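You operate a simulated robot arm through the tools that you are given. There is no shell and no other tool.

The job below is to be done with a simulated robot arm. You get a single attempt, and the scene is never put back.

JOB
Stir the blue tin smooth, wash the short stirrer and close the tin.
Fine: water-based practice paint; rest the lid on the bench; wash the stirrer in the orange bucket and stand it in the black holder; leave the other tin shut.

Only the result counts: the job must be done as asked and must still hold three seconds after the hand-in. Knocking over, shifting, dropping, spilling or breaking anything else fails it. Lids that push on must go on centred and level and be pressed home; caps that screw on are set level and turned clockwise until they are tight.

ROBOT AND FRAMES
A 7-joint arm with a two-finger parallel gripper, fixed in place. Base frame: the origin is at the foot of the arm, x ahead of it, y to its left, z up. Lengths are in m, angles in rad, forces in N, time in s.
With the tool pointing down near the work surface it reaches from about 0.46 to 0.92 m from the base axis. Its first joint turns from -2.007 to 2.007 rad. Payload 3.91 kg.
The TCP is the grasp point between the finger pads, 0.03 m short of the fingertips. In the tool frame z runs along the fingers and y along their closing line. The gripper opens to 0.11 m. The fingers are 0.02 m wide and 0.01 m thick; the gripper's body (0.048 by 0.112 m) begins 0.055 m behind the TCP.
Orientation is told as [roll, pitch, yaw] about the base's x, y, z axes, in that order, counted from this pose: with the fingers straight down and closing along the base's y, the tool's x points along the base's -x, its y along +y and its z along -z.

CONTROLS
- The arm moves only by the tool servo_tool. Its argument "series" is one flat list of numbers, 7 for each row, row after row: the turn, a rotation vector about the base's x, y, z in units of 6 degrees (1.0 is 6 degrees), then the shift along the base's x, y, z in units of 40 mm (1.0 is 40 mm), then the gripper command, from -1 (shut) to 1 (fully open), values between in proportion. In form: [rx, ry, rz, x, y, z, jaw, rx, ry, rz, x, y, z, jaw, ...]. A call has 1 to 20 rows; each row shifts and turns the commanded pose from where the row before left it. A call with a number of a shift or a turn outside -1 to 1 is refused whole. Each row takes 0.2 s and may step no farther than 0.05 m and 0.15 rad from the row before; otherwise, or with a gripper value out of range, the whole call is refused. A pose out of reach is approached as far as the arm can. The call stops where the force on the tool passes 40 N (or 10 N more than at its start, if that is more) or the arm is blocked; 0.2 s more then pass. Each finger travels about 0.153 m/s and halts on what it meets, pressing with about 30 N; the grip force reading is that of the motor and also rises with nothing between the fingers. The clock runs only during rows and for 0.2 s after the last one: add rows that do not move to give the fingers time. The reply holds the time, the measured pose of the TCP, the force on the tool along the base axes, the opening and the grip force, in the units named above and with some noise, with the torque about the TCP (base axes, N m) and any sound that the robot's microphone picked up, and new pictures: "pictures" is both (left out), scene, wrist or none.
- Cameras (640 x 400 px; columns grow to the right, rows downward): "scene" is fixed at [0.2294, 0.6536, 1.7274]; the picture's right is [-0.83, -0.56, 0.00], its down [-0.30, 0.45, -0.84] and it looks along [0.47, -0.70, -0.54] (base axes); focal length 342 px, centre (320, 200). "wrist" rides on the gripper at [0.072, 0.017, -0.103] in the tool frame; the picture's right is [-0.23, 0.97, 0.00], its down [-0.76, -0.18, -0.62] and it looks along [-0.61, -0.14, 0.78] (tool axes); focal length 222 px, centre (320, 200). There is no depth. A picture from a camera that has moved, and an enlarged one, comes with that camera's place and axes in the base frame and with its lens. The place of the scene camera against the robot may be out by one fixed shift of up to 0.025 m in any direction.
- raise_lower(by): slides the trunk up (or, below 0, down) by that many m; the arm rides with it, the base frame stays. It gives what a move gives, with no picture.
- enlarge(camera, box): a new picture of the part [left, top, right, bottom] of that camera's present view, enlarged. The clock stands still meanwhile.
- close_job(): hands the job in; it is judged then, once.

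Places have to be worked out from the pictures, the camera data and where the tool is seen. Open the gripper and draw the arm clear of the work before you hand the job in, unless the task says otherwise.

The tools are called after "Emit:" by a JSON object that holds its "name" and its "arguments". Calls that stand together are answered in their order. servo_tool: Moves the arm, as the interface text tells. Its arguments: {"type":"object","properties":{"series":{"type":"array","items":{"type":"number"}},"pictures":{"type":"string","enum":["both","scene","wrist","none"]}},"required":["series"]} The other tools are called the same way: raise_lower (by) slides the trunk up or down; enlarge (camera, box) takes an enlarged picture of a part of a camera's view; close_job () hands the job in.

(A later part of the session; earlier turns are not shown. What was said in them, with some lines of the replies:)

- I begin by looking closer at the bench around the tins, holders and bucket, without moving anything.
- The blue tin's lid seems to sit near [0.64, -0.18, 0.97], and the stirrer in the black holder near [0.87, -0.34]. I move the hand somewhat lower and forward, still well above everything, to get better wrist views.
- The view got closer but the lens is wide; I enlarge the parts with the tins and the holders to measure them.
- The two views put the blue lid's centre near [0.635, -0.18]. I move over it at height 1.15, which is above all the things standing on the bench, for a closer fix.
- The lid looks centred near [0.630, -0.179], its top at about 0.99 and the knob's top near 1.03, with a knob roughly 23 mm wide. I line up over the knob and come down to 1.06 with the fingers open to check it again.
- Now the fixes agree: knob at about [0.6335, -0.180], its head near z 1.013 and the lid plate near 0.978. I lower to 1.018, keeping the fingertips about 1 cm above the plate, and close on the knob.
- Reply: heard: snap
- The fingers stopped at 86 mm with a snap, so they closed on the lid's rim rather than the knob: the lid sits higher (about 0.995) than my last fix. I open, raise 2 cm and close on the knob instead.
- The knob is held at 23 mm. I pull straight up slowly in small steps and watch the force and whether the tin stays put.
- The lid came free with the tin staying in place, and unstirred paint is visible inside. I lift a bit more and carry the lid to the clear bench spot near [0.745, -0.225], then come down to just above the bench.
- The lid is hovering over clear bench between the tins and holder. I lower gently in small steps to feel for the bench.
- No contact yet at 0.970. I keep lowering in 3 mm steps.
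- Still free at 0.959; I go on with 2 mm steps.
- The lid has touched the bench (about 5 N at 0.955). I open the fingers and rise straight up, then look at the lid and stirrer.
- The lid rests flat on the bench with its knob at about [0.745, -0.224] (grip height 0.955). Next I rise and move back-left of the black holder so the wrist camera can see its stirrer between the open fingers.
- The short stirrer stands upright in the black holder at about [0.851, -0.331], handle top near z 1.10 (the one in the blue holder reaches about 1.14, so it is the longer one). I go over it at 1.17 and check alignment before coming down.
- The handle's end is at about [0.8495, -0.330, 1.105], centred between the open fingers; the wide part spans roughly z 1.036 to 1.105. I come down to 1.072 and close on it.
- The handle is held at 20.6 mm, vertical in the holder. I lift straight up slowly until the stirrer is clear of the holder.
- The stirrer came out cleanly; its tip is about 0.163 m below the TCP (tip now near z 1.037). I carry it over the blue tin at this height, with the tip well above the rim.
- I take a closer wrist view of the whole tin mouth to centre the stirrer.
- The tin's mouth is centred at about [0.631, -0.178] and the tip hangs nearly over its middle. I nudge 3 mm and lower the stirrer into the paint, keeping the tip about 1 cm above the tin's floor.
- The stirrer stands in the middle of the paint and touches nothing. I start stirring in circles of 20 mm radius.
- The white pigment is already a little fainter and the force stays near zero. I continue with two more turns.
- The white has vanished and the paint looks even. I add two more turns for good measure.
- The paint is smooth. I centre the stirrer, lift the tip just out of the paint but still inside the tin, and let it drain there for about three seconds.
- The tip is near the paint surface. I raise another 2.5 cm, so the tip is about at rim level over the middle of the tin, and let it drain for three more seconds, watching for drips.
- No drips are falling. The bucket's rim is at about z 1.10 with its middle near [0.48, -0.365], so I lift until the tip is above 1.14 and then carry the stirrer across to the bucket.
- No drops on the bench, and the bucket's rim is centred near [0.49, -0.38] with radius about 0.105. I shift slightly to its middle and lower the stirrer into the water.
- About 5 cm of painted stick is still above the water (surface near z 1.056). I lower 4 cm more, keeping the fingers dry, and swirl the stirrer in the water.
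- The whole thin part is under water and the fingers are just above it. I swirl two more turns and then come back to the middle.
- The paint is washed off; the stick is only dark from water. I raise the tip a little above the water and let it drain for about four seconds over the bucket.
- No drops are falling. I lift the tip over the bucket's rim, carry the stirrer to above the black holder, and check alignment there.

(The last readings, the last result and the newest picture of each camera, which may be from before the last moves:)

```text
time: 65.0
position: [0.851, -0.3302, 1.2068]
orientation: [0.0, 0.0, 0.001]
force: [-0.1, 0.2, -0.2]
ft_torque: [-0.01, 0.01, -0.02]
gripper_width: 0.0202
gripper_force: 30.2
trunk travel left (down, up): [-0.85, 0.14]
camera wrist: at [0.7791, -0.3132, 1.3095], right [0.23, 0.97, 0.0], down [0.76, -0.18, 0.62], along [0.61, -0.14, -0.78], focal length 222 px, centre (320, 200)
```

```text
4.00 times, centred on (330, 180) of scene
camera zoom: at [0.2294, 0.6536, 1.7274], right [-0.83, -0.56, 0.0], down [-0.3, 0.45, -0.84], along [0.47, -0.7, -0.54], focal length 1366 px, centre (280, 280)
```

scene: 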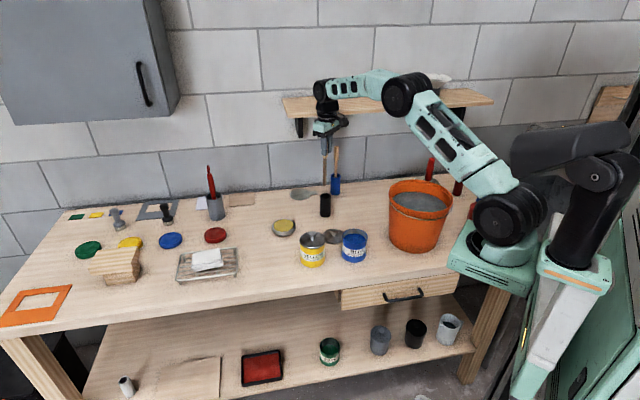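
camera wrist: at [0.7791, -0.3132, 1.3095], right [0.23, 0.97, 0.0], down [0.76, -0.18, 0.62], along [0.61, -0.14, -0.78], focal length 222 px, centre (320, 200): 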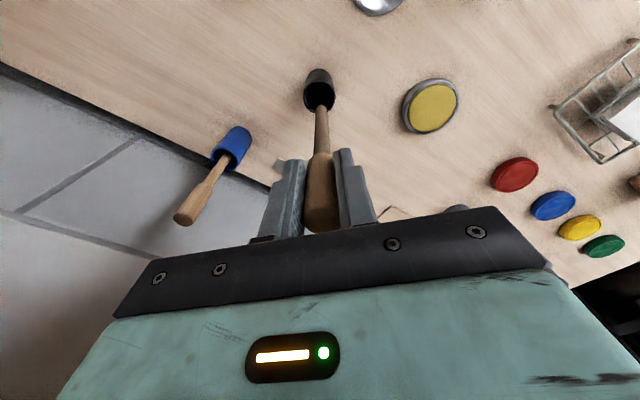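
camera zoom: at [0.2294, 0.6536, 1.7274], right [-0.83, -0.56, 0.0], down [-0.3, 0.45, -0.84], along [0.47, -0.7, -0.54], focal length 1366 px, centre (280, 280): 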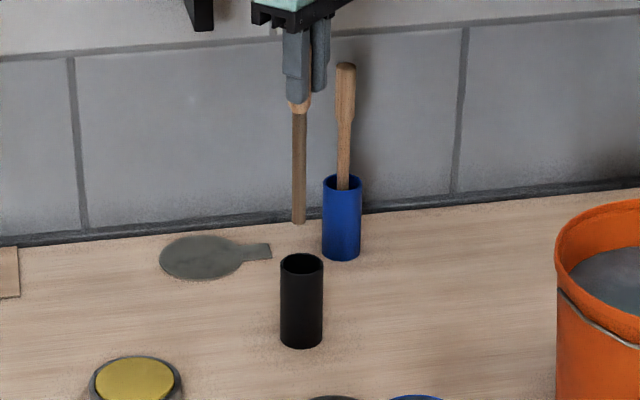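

The tip is centred over the black holder's mouth within about 2 mm. I lower it in, most of the way first.

Emit:
{"name": "servo_tool", "arguments": {"series": [0, 0, 0, -0.02, -0.02, -0.6, -1, 0, 0, 0, 0, 0, -0.6, -1, 0, 0, 0, 0, 0, -0.6, -1, 0, 0, 0, 0, 0, -0.6, -1, 0, 0, 0, 0, 0, -0.4, -1, 0, 0, 0, 0, 0, 0, -1]}}

Emit:
{"name": "enlarge", "arguments": {"camera": "wrist", "box": [230, 80, 410, 200]}}

Emit:
{"name": "enlarge", "arguments": {"camera": "scene", "box": [280, 130, 380, 230]}}

```text
time: 66.4
position: [0.8498, -0.3325, 1.0947]
orientation: [0.001, -0.001, -0.001]
force: [0.1, -0.6, -0.1]
ft_torque: [0.03, -0.01, 0.0]
gripper_width: 0.0203
gripper_force: 30.4
trunk travel left (down, up): [-0.85, 0.14]
camera wrist: at [0.7771, -0.315, 1.1975], right [0.23, 0.97, 0.0], down [0.76, -0.18, 0.62], along [0.61, -0.14, -0.78], focal length 222 px, centre (320, 200)
```

scene: 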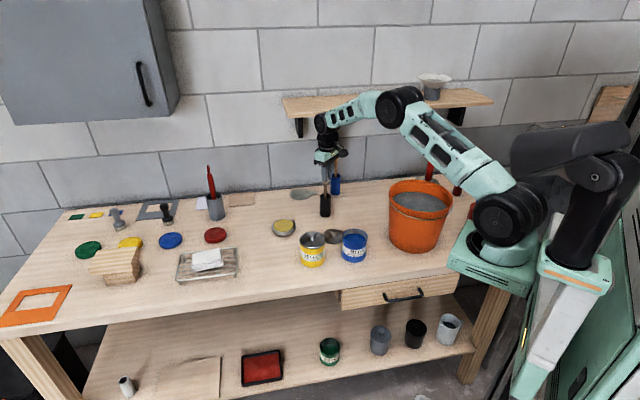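
wrist: 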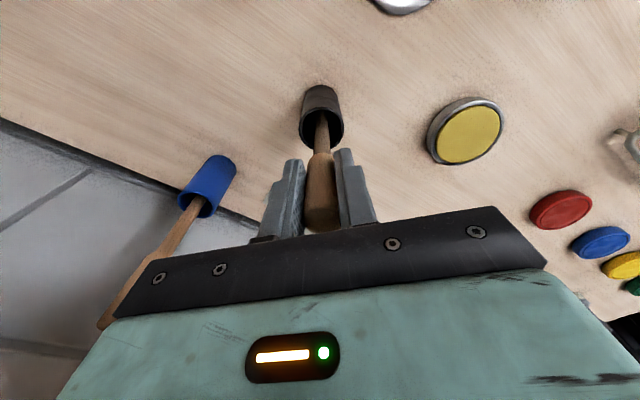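

```text
3.33 times, centred on (320, 140) of wrist
camera zoom: at [0.7771, -0.315, 1.1975], right [0.23, 0.97, 0.0], down [0.76, -0.18, 0.62], along [0.61, -0.14, -0.78], focal length 740 px, centre (320, 400)
```

zoom: 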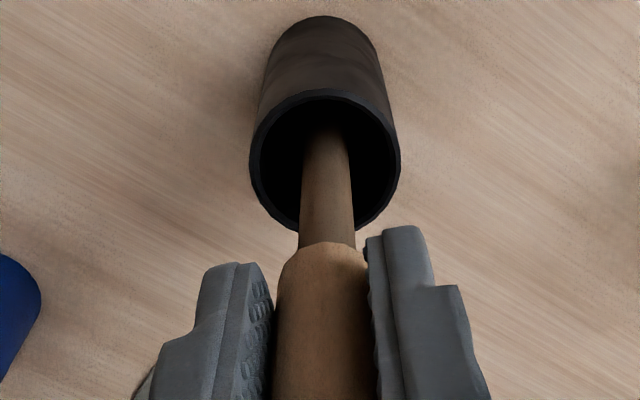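

```text
4.00 times, centred on (330, 180) of scene
camera zoom: at [0.2294, 0.6536, 1.7274], right [-0.83, -0.56, 0.0], down [-0.3, 0.45, -0.84], along [0.47, -0.7, -0.54], focal length 1366 px, centre (280, 280)
```

zoom: 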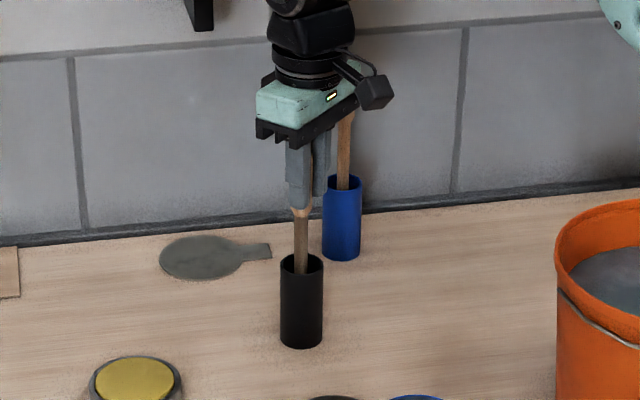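

The stirrer is well inside the holder and touches nothing. I lower the last 2 cm gently until it stands on the holder's floor.

Emit:
{"name": "servo_tool", "arguments": {"series": [0, 0, 0, 0, 0, -0.2, -1, 0, 0, 0, 0, 0, -0.2, -1, 0, 0, 0, 0, 0, -0.1, -1, 0, 0, 0, 0, 0, 0, -1], "pictures": "none"}}

```text
time: 67.4
position: [0.8494, -0.3322, 1.0742]
orientation: [0.0, -0.001, 0.0]
force: [0.2, 0.0, 0.7]
ft_torque: [-0.05, -0.02, 0.0]
gripper_width: 0.0202
gripper_force: 29.7
trunk travel left (down, up): [-0.85, 0.14]
```

Emit:
{"name": "servo_tool", "arguments": {"series": [0, 0, 0, 0, 0, -0.05, -1, 0, 0, 0, 0, 0, -0.04, -1, 0, 0, 0, 0, 0, 0, -1], "pictures": "none"}}

```text
time: 68.2
position: [0.8492, -0.333, 1.0705]
orientation: [0.0, 0.0, -0.001]
force: [0.7, -1.1, -0.4]
ft_torque: [-0.06, 0.0, 0.03]
gripper_width: 0.0204
gripper_force: 30.1
trunk travel left (down, up): [-0.85, 0.14]
```

No floor contact yet at 1.0705, which matches the original height within noise. I go down 2 mm more to be sure it stands.

Emit:
{"name": "servo_tool", "arguments": {"series": [0, 0, 0, 0, 0, -0.03, -1, 0, 0, 0, 0, 0, -0.03, -1, 0, 0, 0, 0, 0, 0, -1], "pictures": "none"}}

```text
time: 69.0
position: [0.8484, -0.3328, 1.0706]
orientation: [0.0, -0.001, -0.002]
force: [-2.9, -0.3, 14.6]
ft_torque: [0.11, 0.35, -0.03]
gripper_width: 0.0202
gripper_force: 29.7
trunk travel left (down, up): [-0.85, 0.14]
```

It stands on the floor now (15 N). I ease off by 1 mm, open the fingers and rise straight up.

Emit:
{"name": "servo_tool", "arguments": {"series": [0, 0, 0, 0, 0, 0.03, -1, 0, 0, 0, 0, 0, 0, -0.55, 0, 0, 0, 0, 0, 0, -0.3, 0, 0, 0, 0, 0, 0, 0, 0, 0, 0, 0, 0, 0, 0.3, 0, 0, 0, 0, 0, 0, 0.3, 0, 0, 0, 0, 0, 0.5, 0.3, 0, 0, 0, 0, 0, 0.8, 0.3, 0, 0, 0, 0, 0, 0.9, 0.3, 0, 0, 0, 0, 0, 0.9, 0.3, 0, 0, 0, 0, 0, 0, 0.3]}}

Emit:
{"name": "enlarge", "arguments": {"camera": "wrist", "box": [230, 80, 410, 200]}}

Emit:
{"name": "enlarge", "arguments": {"camera": "scene", "box": [280, 130, 380, 230]}}

```text
time: 71.4
position: [0.8494, -0.3319, 1.1931]
orientation: [-0.001, 0.0, -0.001]
force: [0.0, -0.1, -0.2]
ft_torque: [0.0, 0.0, 0.0]
gripper_width: 0.0715
gripper_force: 0.0
trunk travel left (down, up): [-0.85, 0.14]
camera wrist: at [0.7764, -0.3141, 1.2955], right [0.23, 0.97, 0.0], down [0.76, -0.18, 0.62], along [0.61, -0.14, -0.78], focal length 222 px, centre (320, 200)
```

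scene: 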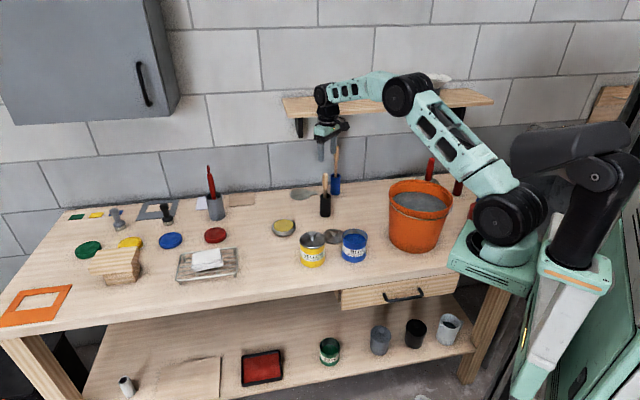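
wrist: 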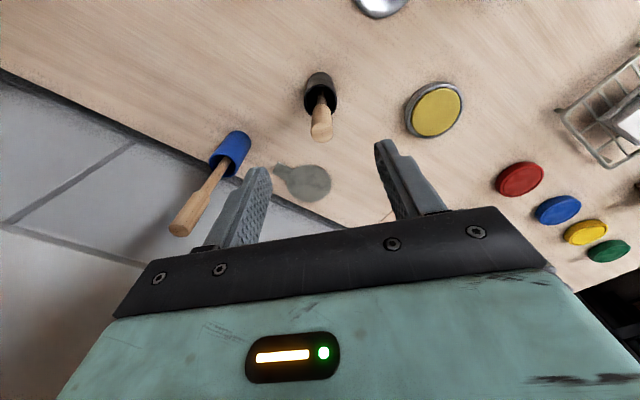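

```text
3.33 times, centred on (320, 140) of wrist
camera zoom: at [0.7764, -0.3141, 1.2955], right [0.23, 0.97, 0.0], down [0.76, -0.18, 0.62], along [0.61, -0.14, -0.78], focal length 740 px, centre (320, 400)
```

zoom: 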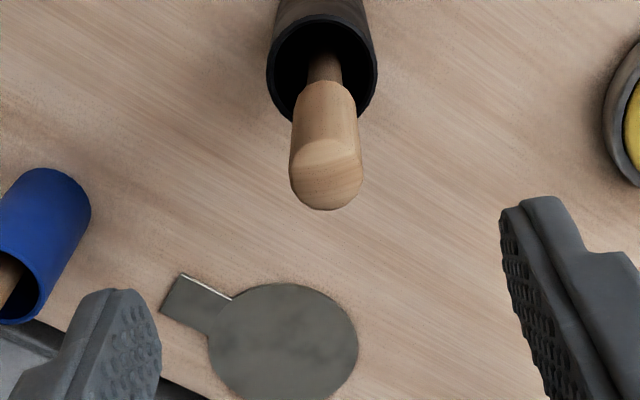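

```text
4.00 times, centred on (330, 180) of scene
camera zoom: at [0.2294, 0.6536, 1.7274], right [-0.83, -0.56, 0.0], down [-0.3, 0.45, -0.84], along [0.47, -0.7, -0.54], focal length 1366 px, centre (280, 280)
```

zoom: 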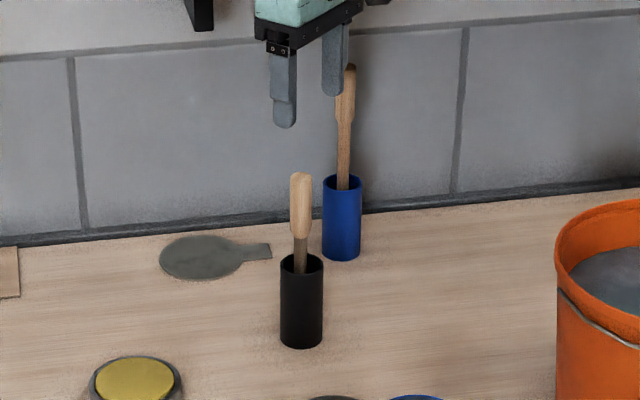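

The stirrer stands clean in the black holder. Now I go over the lid on the bench and view it before gripping its knob.

Emit:
{"name": "servo_tool", "arguments": {"series": [0, 0, 0, -0.652, 0.675, 0, 0.3, 0, 0, 0, -0.652, 0.675, 0, 0.3, 0, 0, 0, -0.652, 0.675, 0, 0.3, 0, 0, 0, -0.652, 0.675, 0, 0.3, 0, 0, 0, 0, 0, -0.9, 0.3, 0, 0, 0, 0, 0, -0.9, 0.3, 0, 0, 0, 0, 0, -0.9, 0.3, 0, 0, 0, 0, 0, 0, 0.3, 0, 0, 0, 0, 0, 0, 0.3]}}

Emit:
{"name": "enlarge", "arguments": {"camera": "wrist", "box": [200, 40, 440, 200]}}

```text
time: 73.4
position: [0.7447, -0.2222, 1.0884]
orientation: [-0.001, 0.0, -0.001]
force: [-0.6, 0.2, 0.3]
ft_torque: [0.0, -0.01, 0.03]
gripper_width: 0.0716
gripper_force: 0.1
trunk travel left (down, up): [-0.85, 0.14]
camera wrist: at [0.672, -0.2054, 1.1904], right [0.23, 0.97, 0.0], down [0.76, -0.18, 0.62], along [0.61, -0.14, -0.78], focal length 222 px, centre (320, 200)
```

scene: 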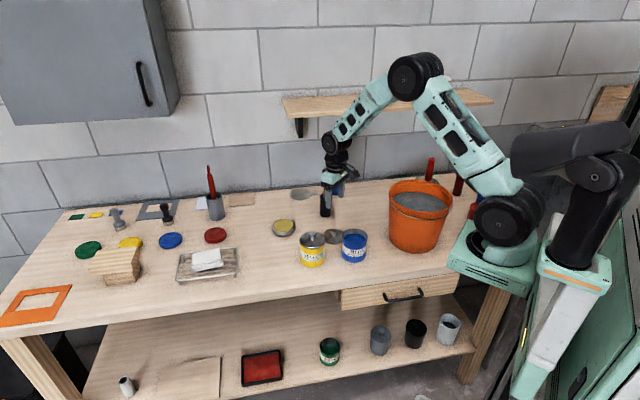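
wrist: 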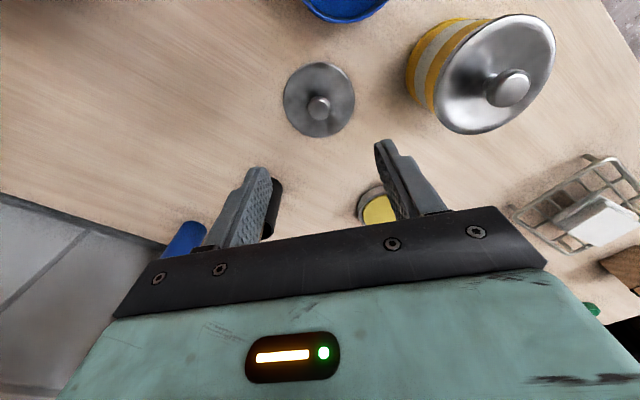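

```text
2.50 times, centred on (320, 120) of wrist
camera zoom: at [0.672, -0.2054, 1.1904], right [0.23, 0.97, 0.0], down [0.76, -0.18, 0.62], along [0.61, -0.14, -0.78], focal length 555 px, centre (320, 400)
```

zoom: 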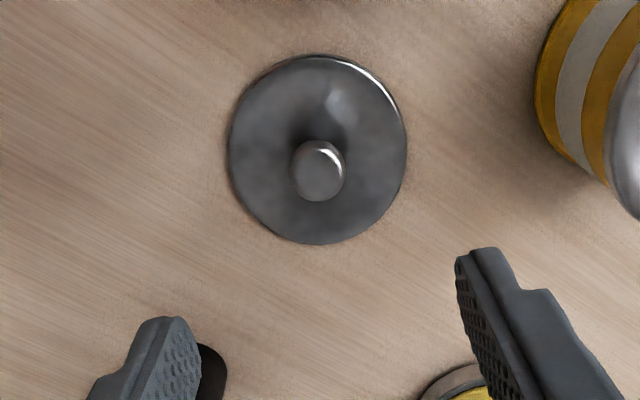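

The lid lies where I left it. I lower to the former grip height and close on the knob.

Emit:
{"name": "servo_tool", "arguments": {"series": [0, 0, 0, 0, -0.05, -0.9, 0.3, 0, 0, 0, 0, 0, -0.9, 0.3, 0, 0, 0, 0, 0, -0.9, 0.3, 0, 0, 0, 0, 0, -0.4, 0.3, 0, 0, 0, 0, 0, -0.15, 0.3, 0, 0, 0, 0, 0, 0, 0.3, 0, 0, 0, 0, 0, 0, -0.3, 0, 0, 0, 0, 0, 0, -1, 0, 0, 0, 0, 0, 0, -1, 0, 0, 0, 0, 0, 0, -1]}}

Emit:
{"name": "enlarge", "arguments": {"camera": "wrist", "box": [200, 60, 440, 220]}}

```text
time: 75.6
position: [0.7454, -0.2264, 0.9561]
orientation: [0.0, 0.001, 0.001]
force: [0.4, 0.2, 2.0]
ft_torque: [-0.08, 0.0, 0.06]
gripper_width: 0.0225
gripper_force: 30.2
trunk travel left (down, up): [-0.85, 0.14]
camera wrist: at [0.6737, -0.209, 1.059], right [0.23, 0.97, 0.0], down [0.76, -0.18, 0.62], along [0.61, -0.14, -0.78], focal length 222 px, centre (320, 200)
```

scene: 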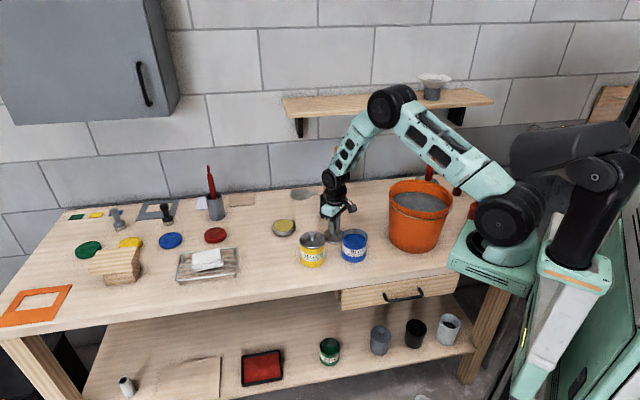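
wrist: 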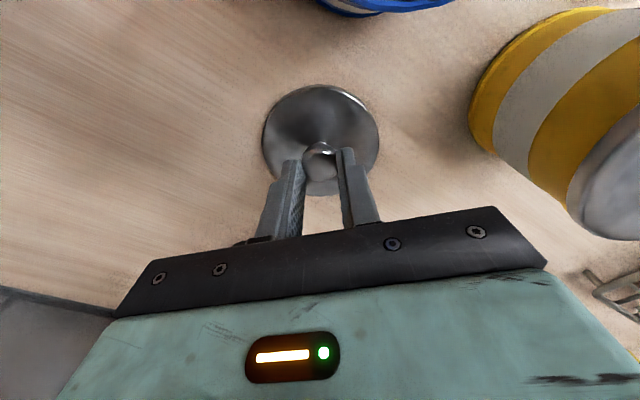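

```text
2.50 times, centred on (320, 140) of wrist
camera zoom: at [0.6737, -0.209, 1.059], right [0.23, 0.97, 0.0], down [0.76, -0.18, 0.62], along [0.61, -0.14, -0.78], focal length 555 px, centre (320, 350)
```

zoom: 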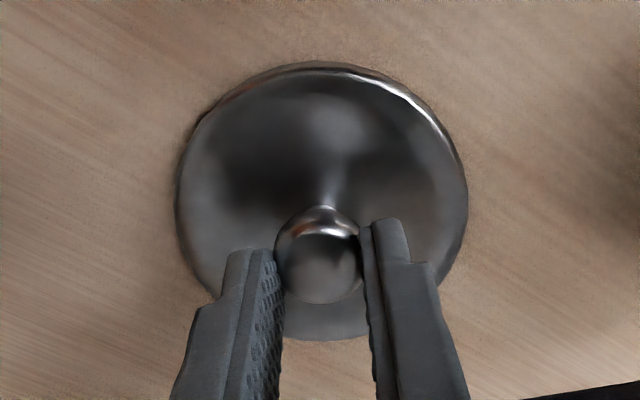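

The knob is gripped as before (22.5 mm). I lift the lid, carry it over the blue tin and check centring before lowering.

Emit:
{"name": "servo_tool", "arguments": {"series": [0, 0, 0, 0, 0, 0.4, -1, 0, 0, 0, 0, 0, 0.9, -1, 0, 0, 0, 0, 0, 0.9, -1, 0, 0, 0, 0, 0, 0.9, -1, 0, 0, 0, 0, 0, 0.5, -1, 0, 0, 0, -0.696, 0.296, 0, -1, 0, 0, 0, -0.696, 0.296, 0, -1, 0, 0, 0, -0.696, 0.296, 0, -1, 0, 0, 0, -0.696, 0.296, 0, -1, 0, 0, 0, 0, 0, -0.5, -1, 0, 0, 0, 0, 0, 0, -1, 0, 0, 0, 0, 0, 0, -1]}}

Emit:
{"name": "enlarge", "arguments": {"camera": "wrist", "box": [200, 40, 440, 200]}}

Emit:
{"name": "enlarge", "arguments": {"camera": "scene", "box": [310, 180, 400, 270]}}

```text
time: 78.2
position: [0.6339, -0.1788, 1.0792]
orientation: [0.0, 0.001, 0.0]
force: [-0.1, 0.4, -0.7]
ft_torque: [0.01, 0.01, 0.0]
gripper_width: 0.0227
gripper_force: 29.8
trunk travel left (down, up): [-0.85, 0.14]
camera wrist: at [0.5612, -0.1612, 1.1823], right [0.23, 0.97, 0.0], down [0.76, -0.18, 0.62], along [0.61, -0.14, -0.78], focal length 222 px, centre (320, 200)
```

scene: 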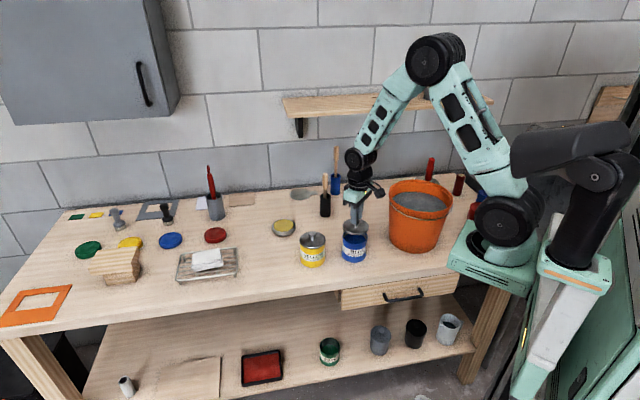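
wrist: 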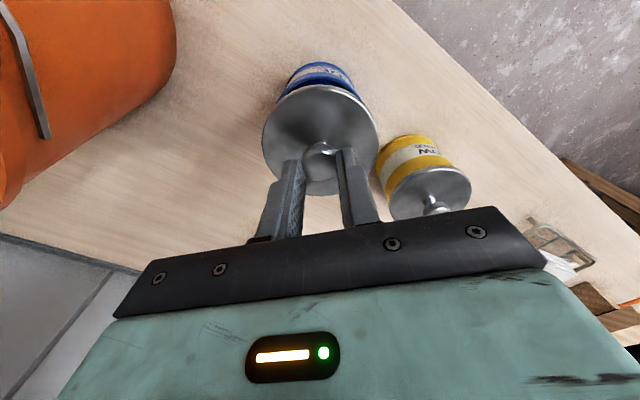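

```text
2.50 times, centred on (320, 120) of wrist
camera zoom: at [0.5612, -0.1612, 1.1823], right [0.23, 0.97, 0.0], down [0.76, -0.18, 0.62], along [0.61, -0.14, -0.78], focal length 555 px, centre (320, 400)
```

zoom: 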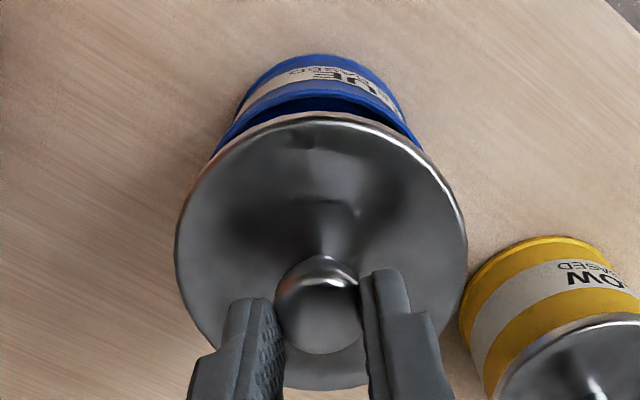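

```text
4.44 times, centred on (355, 225) of scene
camera zoom: at [0.2294, 0.6536, 1.7274], right [-0.83, -0.56, 0.0], down [-0.3, 0.45, -0.84], along [0.47, -0.7, -0.54], focal length 1518 px, centre (164, 89)
```

zoom: 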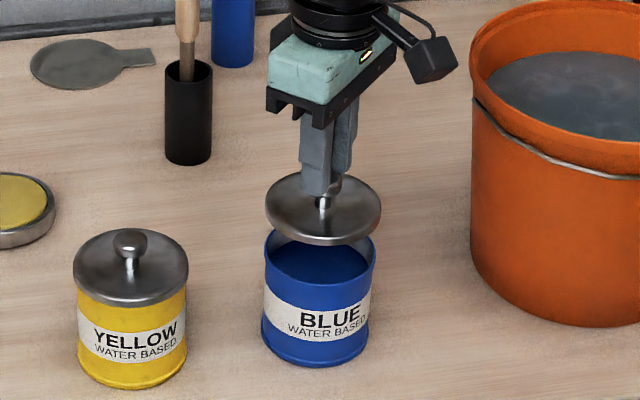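

The lid hangs level and centred over the tin (same relation as when I lifted it off). I lower it close to its seat, then in small steps until it touches.

Emit:
{"name": "servo_tool", "arguments": {"series": [0, 0, 0, 0, 0, -0.4, -1, 0, 0, 0, 0, 0, -0.3, -1, 0, 0, 0, 0, 0, -0.12, -1, 0, 0, 0, 0, 0, 0, -1]}}

Emit:
{"name": "enlarge", "arguments": {"camera": "wrist", "box": [200, 60, 440, 220]}}

Emit:
{"name": "enlarge", "arguments": {"camera": "scene", "box": [320, 190, 400, 270]}}

```text
time: 79.2
position: [0.6352, -0.1786, 1.0475]
orientation: [-0.001, 0.0, 0.0]
force: [-0.7, -0.3, 0.7]
ft_torque: [0.02, -0.01, 0.01]
gripper_width: 0.0226
gripper_force: 30.3
trunk travel left (down, up): [-0.85, 0.14]
camera wrist: at [0.5621, -0.1611, 1.1497], right [0.23, 0.97, 0.0], down [0.76, -0.18, 0.62], along [0.61, -0.14, -0.78], focal length 222 px, centre (320, 200)
```

scene: 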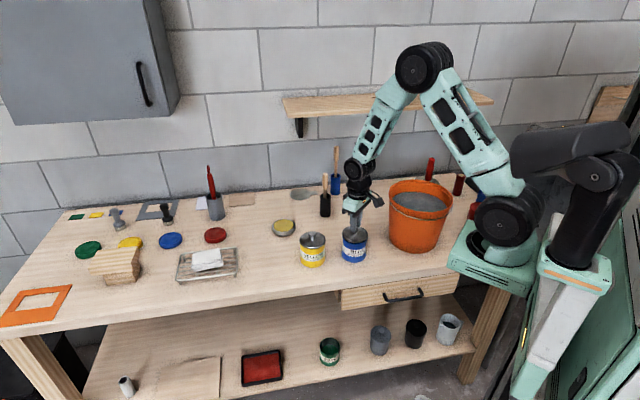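
wrist: 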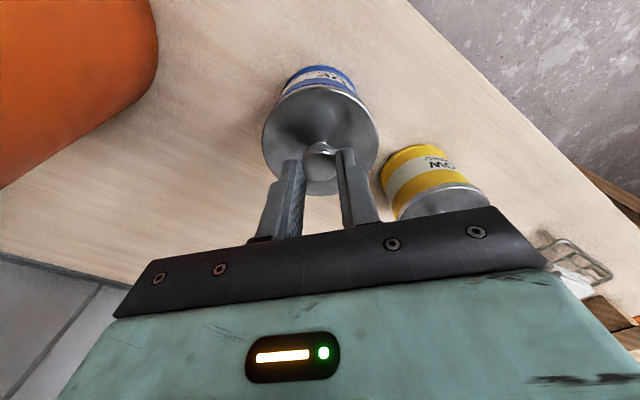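

```text
2.50 times, centred on (320, 140) of wrist
camera zoom: at [0.5621, -0.1611, 1.1497], right [0.23, 0.97, 0.0], down [0.76, -0.18, 0.62], along [0.61, -0.14, -0.78], focal length 555 px, centre (320, 350)
```

zoom: 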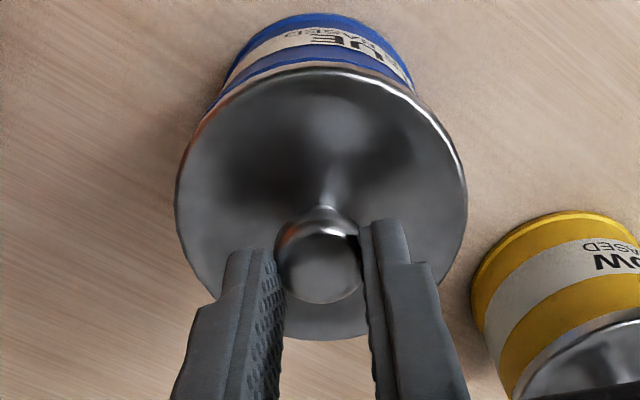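

```text
5.00 times, centred on (360, 230) of scene
camera zoom: at [0.2294, 0.6536, 1.7274], right [-0.83, -0.56, 0.0], down [-0.3, 0.45, -0.84], along [0.47, -0.7, -0.54], focal length 1708 px, centre (120, 50)
```

zoom: 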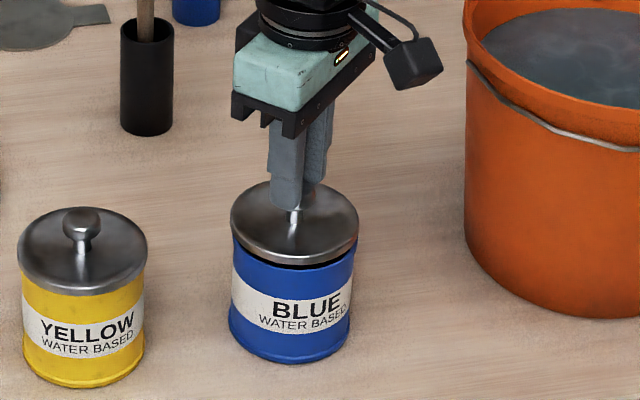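

The lid hovers about 8 mm over its seat; against the original picture it is about 1 mm off toward +x, so I correct that and lower in 2 mm steps.

Emit:
{"name": "servo_tool", "arguments": {"series": [0, 0, 0, -0.03, -0.02, -0.05, -1, 0, 0, 0, 0, 0, -0.05, -1, 0, 0, 0, 0, 0, -0.05, -1, 0, 0, 0, 0, 0, 0, -1], "pictures": "none"}}

Emit:
{"name": "enlarge", "arguments": {"camera": "scene", "box": [320, 190, 400, 270]}}

```text
time: 80.2
position: [0.6331, -0.1796, 1.0414]
orientation: [0.001, 0.001, -0.002]
force: [0.7, -0.2, -0.8]
ft_torque: [-0.04, -0.02, -0.03]
gripper_width: 0.0224
gripper_force: 30.1
trunk travel left (down, up): [-0.85, 0.14]
```

```text
5.00 times, centred on (360, 230) of scene
camera zoom: at [0.2294, 0.6536, 1.7274], right [-0.83, -0.56, 0.0], down [-0.3, 0.45, -0.84], along [0.47, -0.7, -0.54], focal length 1708 px, centre (120, 50)
```

zoom: 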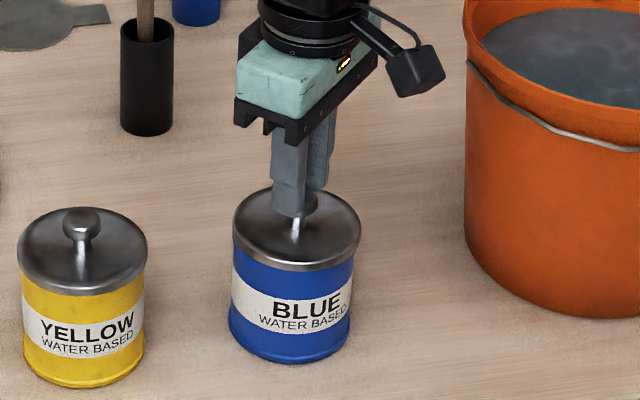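

Now the lid is within about a millimetre of the seat and centred. I continue down in 1 mm steps to contact.

Emit:
{"name": "servo_tool", "arguments": {"series": [0, 0, 0, 0.012, 0.005, -0.03, -1, 0, 0, 0, 0, 0, -0.03, -1, 0, 0, 0, 0, 0, -0.03, -1, 0, 0, 0, 0, 0, 0, -1], "pictures": "none"}}

```text
time: 81.3
position: [0.6331, -0.1788, 1.0409]
orientation: [-0.002, -0.005, 0.0]
force: [-7.6, 1.1, 25.1]
ft_torque: [0.07, 0.48, -0.01]
gripper_width: 0.0227
gripper_force: 30.1
trunk travel left (down, up): [-0.85, 0.14]
heard: snap
stopped in row 4: the force on the tool passed its limit at 42 N (the readings are from after the stop); the commanded pose is now the measured one
```

A snap sounded and the force passed 40 N at 1.041. I look closely at whether the lid is level and fully seated.

Emit:
{"name": "enlarge", "arguments": {"camera": "scene", "box": [330, 200, 385, 255]}}

Emit:
{"name": "enlarge", "arguments": {"camera": "wrist", "box": [230, 50, 410, 170]}}

Emit:
{"name": "enlarge", "arguments": {"camera": "scene", "box": [290, 210, 345, 265]}}

```text
7.27 times, centred on (358, 228) of scene
camera zoom: at [0.2294, 0.6536, 1.7274], right [-0.83, -0.56, 0.0], down [-0.3, 0.45, -0.84], along [0.47, -0.7, -0.54], focal length 2484 px, centre (47, 0)
```

zoom: 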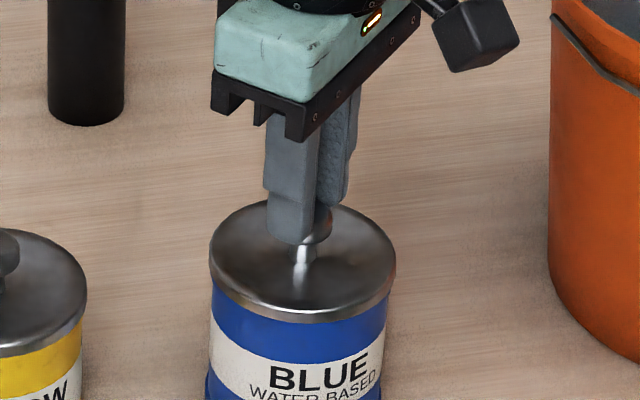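

```text
3.33 times, centred on (320, 110) of wrist
camera zoom: at [0.5609, -0.1616, 1.1431], right [0.23, 0.97, 0.0], down [0.76, -0.18, 0.63], along [0.61, -0.14, -0.78], focal length 740 px, centre (320, 500)
```

zoom: 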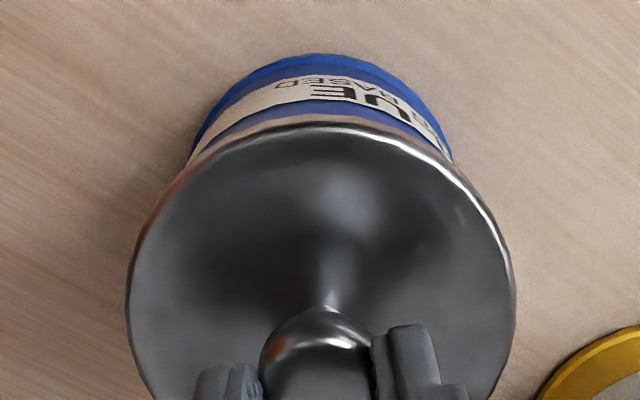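

```text
7.27 times, centred on (318, 238) of scene
camera zoom: at [0.2294, 0.6536, 1.7274], right [-0.83, -0.56, 0.0], down [-0.3, 0.45, -0.84], along [0.47, -0.7, -0.54], focal length 2484 px, centre (338, -73)
```

zoom: 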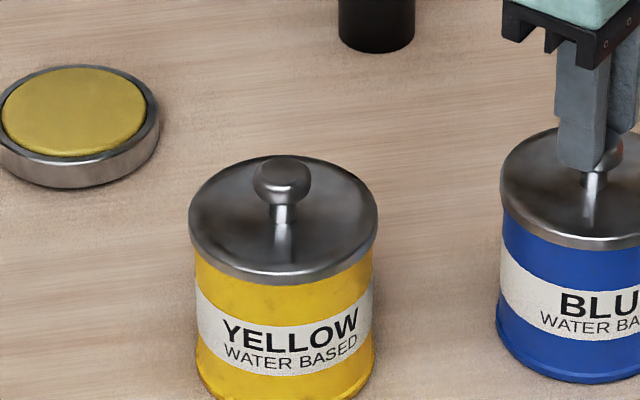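

The lid's edge sits exactly as it did before opening and matches the yellow tin's lid, so it snapped on level. I release the knob and rise a little to inspect.

Emit:
{"name": "servo_tool", "arguments": {"series": [0, 0, 0, 0, 0, 0, -0.4, 0, 0, 0, 0, 0, 0, 0, 0, 0, 0, 0, 0, 0, 0.2, 0, 0, 0, 0, 0, 0, 0.2, 0, 0, 0, 0, 0, 0.4, 0.2, 0, 0, 0, 0, 0, 0.8, 0.2, 0, 0, 0, 0, 0, 0.8, 0.2, 0, 0, 0, 0, 0, 0, 0.2]}}

Emit:
{"name": "enlarge", "arguments": {"camera": "scene", "box": [310, 200, 385, 275]}}

Emit:
{"name": "enlarge", "arguments": {"camera": "wrist", "box": [230, 40, 410, 160]}}

```text
time: 83.1
position: [0.6336, -0.1776, 1.1201]
orientation: [0.001, -0.005, 0.0]
force: [0.3, -1.1, 0.2]
ft_torque: [-0.02, 0.01, 0.01]
gripper_width: 0.0659
gripper_force: 0.0
trunk travel left (down, up): [-0.85, 0.14]
camera wrist: at [0.561, -0.1598, 1.2228], right [0.23, 0.97, 0.0], down [0.76, -0.18, 0.63], along [0.61, -0.14, -0.78], focal length 222 px, centre (320, 200)
```

scene: 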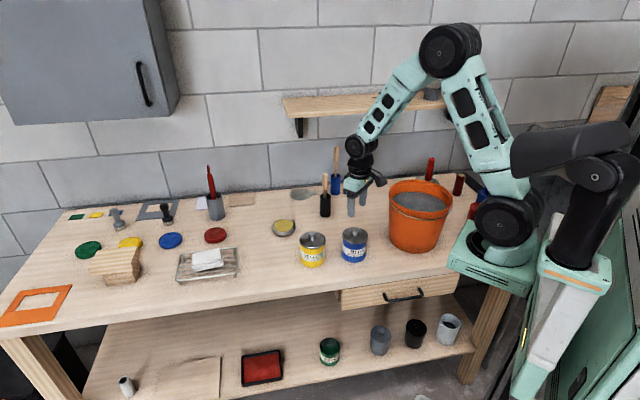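
wrist: 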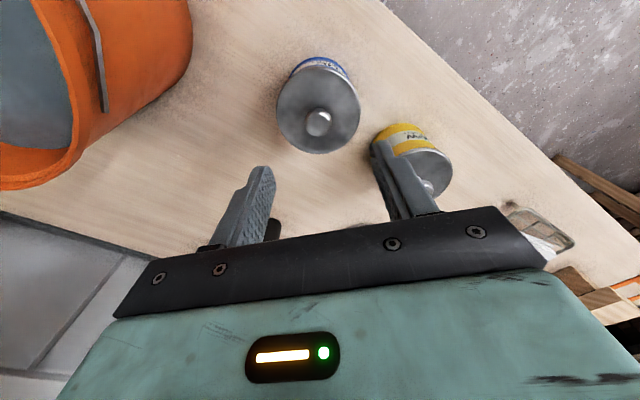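

```text
5.33 times, centred on (348, 238) of scene
camera zoom: at [0.2294, 0.6536, 1.7274], right [-0.83, -0.56, 0.0], down [-0.3, 0.45, -0.84], along [0.47, -0.7, -0.54], focal length 1821 px, centre (173, 0)
```

zoom: 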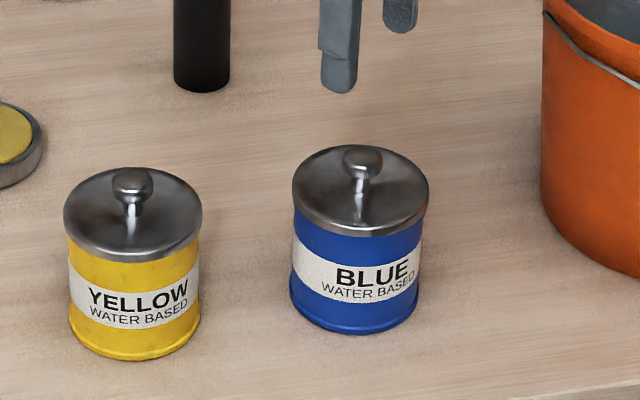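

```text
3.33 times, centred on (320, 100) of wrist
camera zoom: at [0.561, -0.1598, 1.2228], right [0.23, 0.97, 0.0], down [0.76, -0.18, 0.63], along [0.61, -0.14, -0.78], focal length 740 px, centre (320, 533)
```

zoom: 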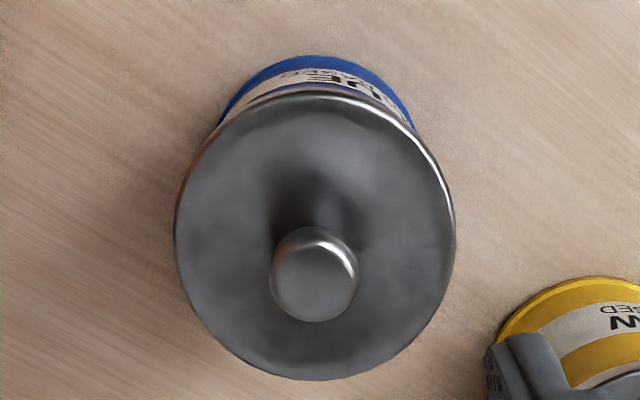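

Both lids look alike and level. To make sure the lid is fully home, I close the fingers and press straight down on the middle of the knob, starting with an approach to just above it.

Emit:
{"name": "servo_tool", "arguments": {"series": [0, 0.048, 0, 0, -0.035, 0, -1, 0, 0, 0, 0, 0, 0, -1, 0, 0, 0, 0, 0, 0, -1, 0, 0, 0, 0, 0, -0.5, -1, 0, 0, 0, 0, 0, -0.5, -1, 0, 0, 0, 0, 0, 0, -1]}}

Emit:
{"name": "enlarge", "arguments": {"camera": "scene", "box": [320, 190, 395, 265]}}

Emit:
{"name": "enlarge", "arguments": {"camera": "wrist", "box": [230, 60, 410, 180]}}

```text
time: 84.5
position: [0.6332, -0.1798, 1.0785]
orientation: [0.0, 0.002, 0.001]
force: [-0.3, -0.5, 0.1]
ft_torque: [0.01, 0.01, 0.03]
gripper_width: 0.0003
gripper_force: 29.7
trunk travel left (down, up): [-0.85, 0.14]
camera wrist: at [0.5617, -0.1625, 1.1812], right [0.23, 0.97, 0.0], down [0.76, -0.18, 0.62], along [0.61, -0.14, -0.78], focal length 222 px, centre (320, 200)
```

scene: 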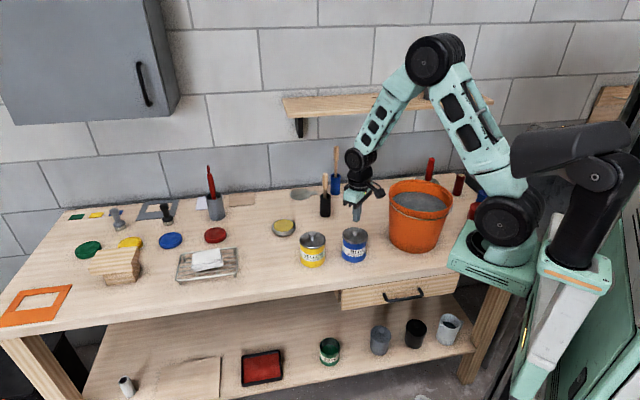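
wrist: 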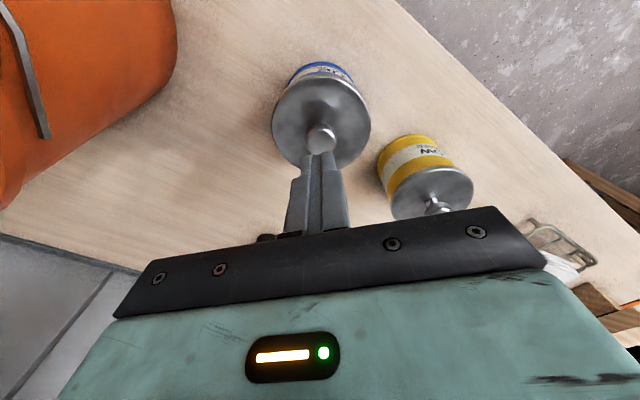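

```text
5.33 times, centred on (358, 228) of scene
camera zoom: at [0.2294, 0.6536, 1.7274], right [-0.83, -0.56, 0.0], down [-0.3, 0.45, -0.84], along [0.47, -0.7, -0.54], focal length 1821 px, centre (120, 53)
```

zoom: 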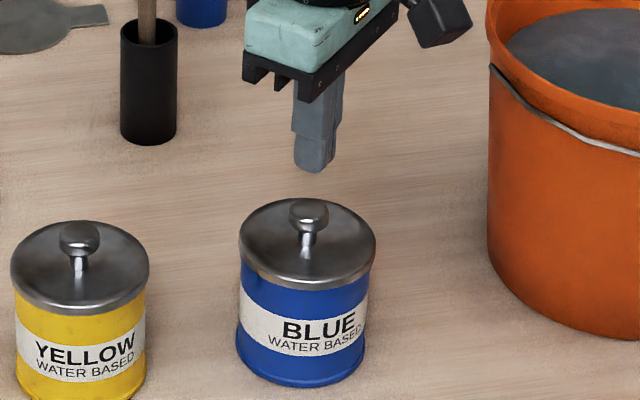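

```text
3.33 times, centred on (320, 120) of wrist
camera zoom: at [0.5617, -0.1625, 1.1812], right [0.23, 0.97, 0.0], down [0.76, -0.18, 0.62], along [0.61, -0.14, -0.78], focal length 740 px, centre (320, 467)
```

zoom: 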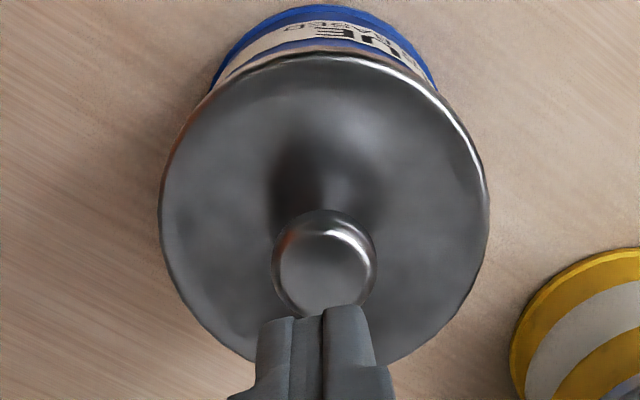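

The closed fingertips are about 2 cm above the knob and centred on it. I lower in small steps to press.

Emit:
{"name": "servo_tool", "arguments": {"series": [0, 0, 0, 0, 0, -0.3, -1, 0, 0, 0, 0, 0, -0.1, -1, 0, 0, 0, 0, 0, -0.05, -1, 0, 0, 0, 0, 0, 0, -1], "pictures": "none"}}

```text
time: 85.5
position: [0.6342, -0.181, 1.0618]
orientation: [0.002, 0.002, 0.0]
force: [0.4, -0.5, -0.9]
ft_torque: [0.0, 0.0, -0.01]
gripper_width: 0.0
gripper_force: 29.8
trunk travel left (down, up): [-0.85, 0.14]
```

Emit:
{"name": "servo_tool", "arguments": {"series": [0, 0, 0, 0, 0.02, -0.04, -1, 0, 0, 0, 0, 0, -0.04, -1, 0, 0, 0, 0, 0, -0.04, -1, 0, 0, 0, 0, 0, -0.04, -1, 0, 0, 0, 0, 0, 0, -1], "pictures": "none"}}

```text
time: 86.7
position: [0.6349, -0.1808, 1.0546]
orientation: [0.001, 0.002, -0.001]
force: [0.1, 0.3, -0.5]
ft_torque: [-0.01, -0.03, 0.0]
gripper_width: 0.0
gripper_force: 29.4
trunk travel left (down, up): [-0.85, 0.14]
```

No contact yet with the fingertips at about 1.025. I keep going down in 1.5 mm steps.

Emit:
{"name": "servo_tool", "arguments": {"series": [0, 0, 0, -0.02, 0.02, -0.04, -1, 0, 0, 0, 0, 0, -0.04, -1, 0, 0, 0, 0, 0, -0.03, -1, 0, 0, 0, 0, 0, 0, -1], "pictures": "none"}}

Emit:
{"name": "enlarge", "arguments": {"camera": "scene", "box": [320, 190, 395, 265]}}

```text
time: 87.7
position: [0.6334, -0.1784, 1.0505]
orientation: [0.0, 0.002, 0.0]
force: [0.1, 0.1, 0.3]
ft_torque: [0.02, -0.01, 0.02]
gripper_width: 0.0
gripper_force: 30.2
trunk travel left (down, up): [-0.85, 0.14]
```

```text
5.33 times, centred on (358, 228) of scene
camera zoom: at [0.2294, 0.6536, 1.7274], right [-0.83, -0.56, 0.0], down [-0.3, 0.45, -0.84], along [0.47, -0.7, -0.54], focal length 1821 px, centre (120, 53)
```

zoom: 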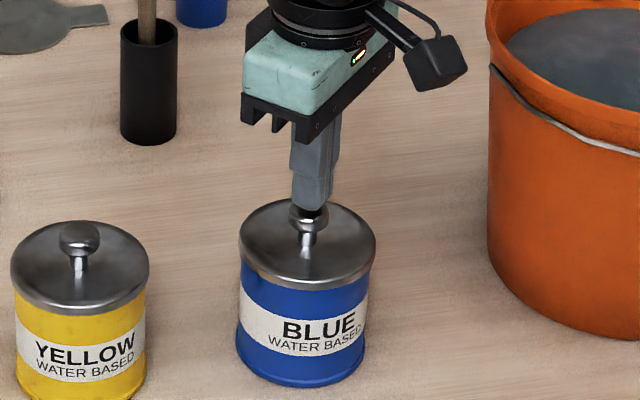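

The fingertips are right at the knob's top. I press in 1 mm steps now.

Emit:
{"name": "servo_tool", "arguments": {"series": [0, 0, 0, 0, 0, -0.025, -1, 0, 0, 0, 0, 0, -0.025, -1, 0, 0, 0, 0, 0, -0.025, -1, 0, 0, 0, 0, 0, -0.025, -1, 0, 0, 0, 0, 0, 0, -1], "pictures": "none"}}

```text
time: 88.9
position: [0.6338, -0.179, 1.0449]
orientation: [0.0, 0.001, -0.001]
force: [-0.3, -0.5, 0.8]
ft_torque: [0.02, -0.01, 0.01]
gripper_width: 0.0
gripper_force: 30.1
trunk travel left (down, up): [-0.85, 0.14]
```

Still free at a fingertip height of about 1.015. I go on in 1 mm steps.

Emit:
{"name": "servo_tool", "arguments": {"series": [0, 0, 0, 0, 0, -0.025, -1, 0, 0, 0, 0, 0, -0.025, -1, 0, 0, 0, 0, 0, -0.025, -1, 0, 0, 0, 0, 0, 0, -1], "pictures": "none"}}

Emit:
{"name": "enlarge", "arguments": {"camera": "scene", "box": [330, 200, 385, 255]}}

```text
time: 89.9
position: [0.6351, -0.1782, 1.0439]
orientation: [-0.001, -0.002, 0.0]
force: [-0.9, 1.9, 23.1]
ft_torque: [0.07, 0.07, -0.03]
gripper_width: 0.0
gripper_force: 29.7
trunk travel left (down, up): [-0.85, 0.14]
```

```text
7.27 times, centred on (358, 228) of scene
camera zoom: at [0.2294, 0.6536, 1.7274], right [-0.83, -0.56, 0.0], down [-0.3, 0.45, -0.84], along [0.47, -0.7, -0.54], focal length 2484 px, centre (47, 0)
```

zoom: 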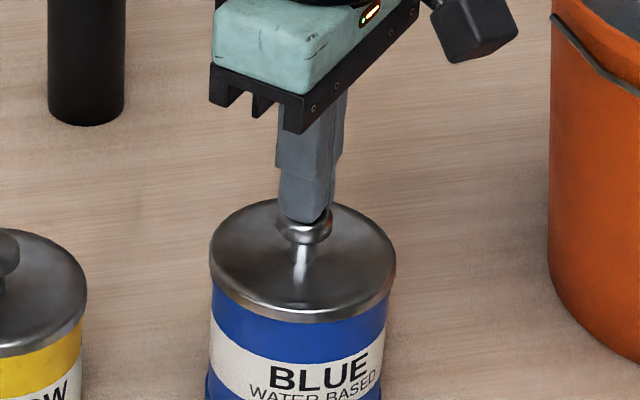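

The fingertips press on the knob with 23 N, lid level. I push slightly more, to a bit over 30 N, hold and then lift off.

Emit:
{"name": "servo_tool", "arguments": {"series": [0, 0, 0, 0, 0, -0.025, -1, 0, 0, 0, 0, 0, 0, -1, 0, 0, 0, 0, 0, 0, -1], "pictures": "none"}}

```text
time: 90.5
position: [0.6336, -0.1781, 1.0447]
orientation: [-0.002, -0.004, 0.0]
force: [-6.3, 2.1, 25.2]
ft_torque: [0.05, 0.25, -0.01]
gripper_width: 0.0001
gripper_force: 29.9
trunk travel left (down, up): [-0.85, 0.14]
stopped in row 2: the force on the tool passed its limit at 41 N (the readings are from after the stop); the commanded pose is now the measured one
```

41 N gave no further movement and no sound, so the lid is home. I lift straight up, open the gripper and draw clear.

Emit:
{"name": "servo_tool", "arguments": {"series": [0, 0, 0, 0, 0, 0.3, -1, 0, 0, 0, 0, 0, 0.8, -1, 0, 0, 0, 0, 0, 1, -1, 0, 0, 0, 0, 0, 1, 0, 0, 0, 0, 0, 0, 1, 1, 0, 0, 0, -0.4, 0.3, 1, 1, 0, 0, 0, -0.4, 0.3, 1, 1, 0, 0, 0, -0.4, 0.3, 1, 1, 0, 0, 0, 0, 0, 0, 1, 0, 0, 0, 0, 0, 0, 1]}}

Emit:
{"name": "enlarge", "arguments": {"camera": "scene", "box": [280, 140, 480, 280]}}

Emit:
{"name": "enlarge", "arguments": {"camera": "scene", "box": [310, 200, 385, 275]}}

Emit:
{"name": "enlarge", "arguments": {"camera": "scene", "box": [290, 140, 360, 220]}}

```text
time: 92.7
position: [0.5886, -0.1447, 1.3281]
orientation: [-0.002, -0.002, 0.001]
force: [-0.2, -0.1, 0.3]
ft_torque: [-0.02, 0.01, 0.02]
gripper_width: 0.11
gripper_force: 0.1
trunk travel left (down, up): [-0.85, 0.14]
camera wrist: at [0.5159, -0.1264, 1.4293], right [0.23, 0.97, 0.0], down [0.76, -0.18, 0.62], along [0.61, -0.14, -0.78], focal length 222 px, centre (320, 200)
```

scene: 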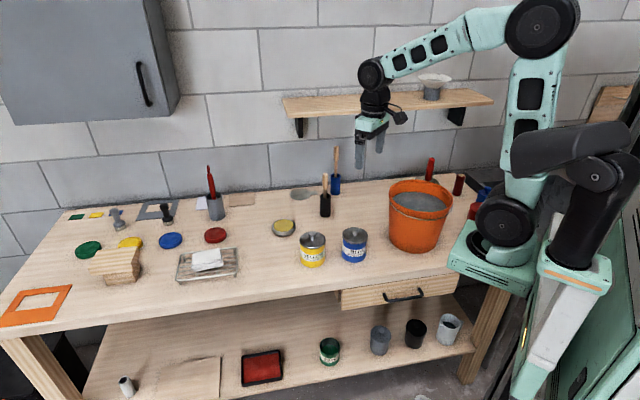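
wrist: 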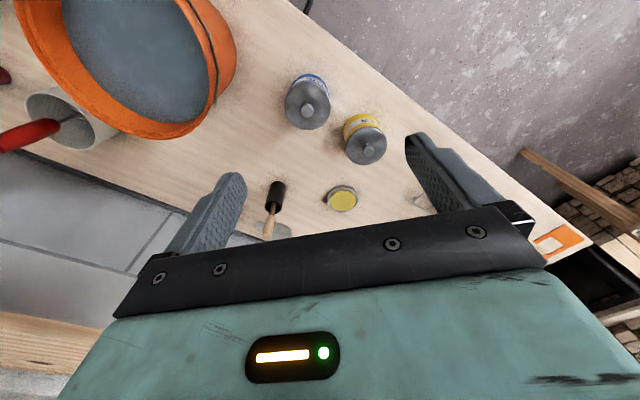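

```text
2.86 times, centred on (380, 210) of scene
camera zoom: at [0.2294, 0.6536, 1.7274], right [-0.83, -0.56, 0.0], down [-0.3, 0.45, -0.84], along [0.47, -0.7, -0.54], focal length 976 px, centre (149, 171)
```

zoom: 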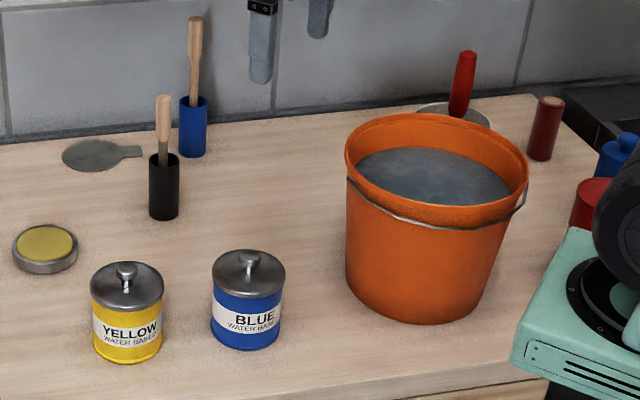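

```text
5.33 times, centred on (348, 238) of scene
camera zoom: at [0.2294, 0.6536, 1.7274], right [-0.83, -0.56, 0.0], down [-0.3, 0.45, -0.84], along [0.47, -0.7, -0.54], focal length 1821 px, centre (173, 0)
```

zoom: 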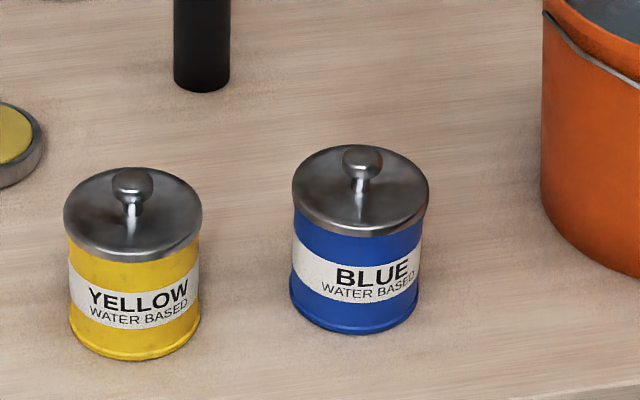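

```text
5.00 times, centred on (325, 180) of scene
camera zoom: at [0.2294, 0.6536, 1.7274], right [-0.83, -0.56, 0.0], down [-0.3, 0.45, -0.84], along [0.47, -0.7, -0.54], focal length 1708 px, centre (295, 300)
```

zoom: 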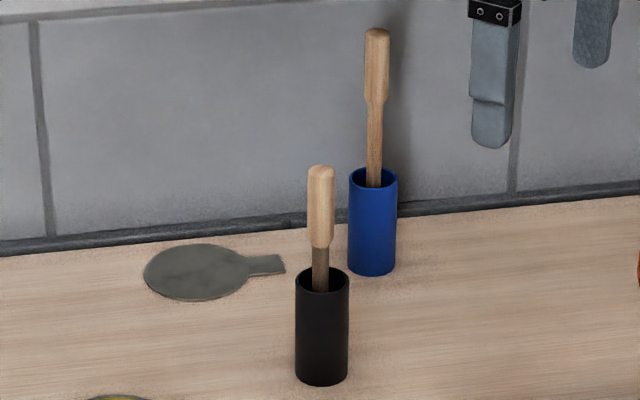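

The final pictures show the blue tin closed with its lid level, the yellow tin still shut, and the washed stirrer standing in the black holder. The bench is clean, nothing else has moved, and the hand is open and clear, so I hand the job in.

Emit:
{"name": "close_job", "arguments": {}}

```text
The job is handed in.
```

The job is handed in, and everything you asked for was done. The hand-in reply confirmed receipt but gave no verdict.

- **Stirring:** The paint in the blue tin was stirred for five turns. The white streaks were gone after the first three.
- **Stirrer:** The short stirrer was washed in the orange bucket and drained there. It stands clean in the black holder.
- **Lid:** The blue lid rested on the bench in between, then went back on centred and level with a snap. A second press of about 41 N on the knob moved it no further, so it is fully home.
- **Everything else:** The yellow tin stayed shut. The last pictures show no drips on the bench and nothing else moved.

Early on, my first grip closed on the lid's rim instead of its knob and made a snap. I opened the gripper, took the knob instead, and the tin did not move.
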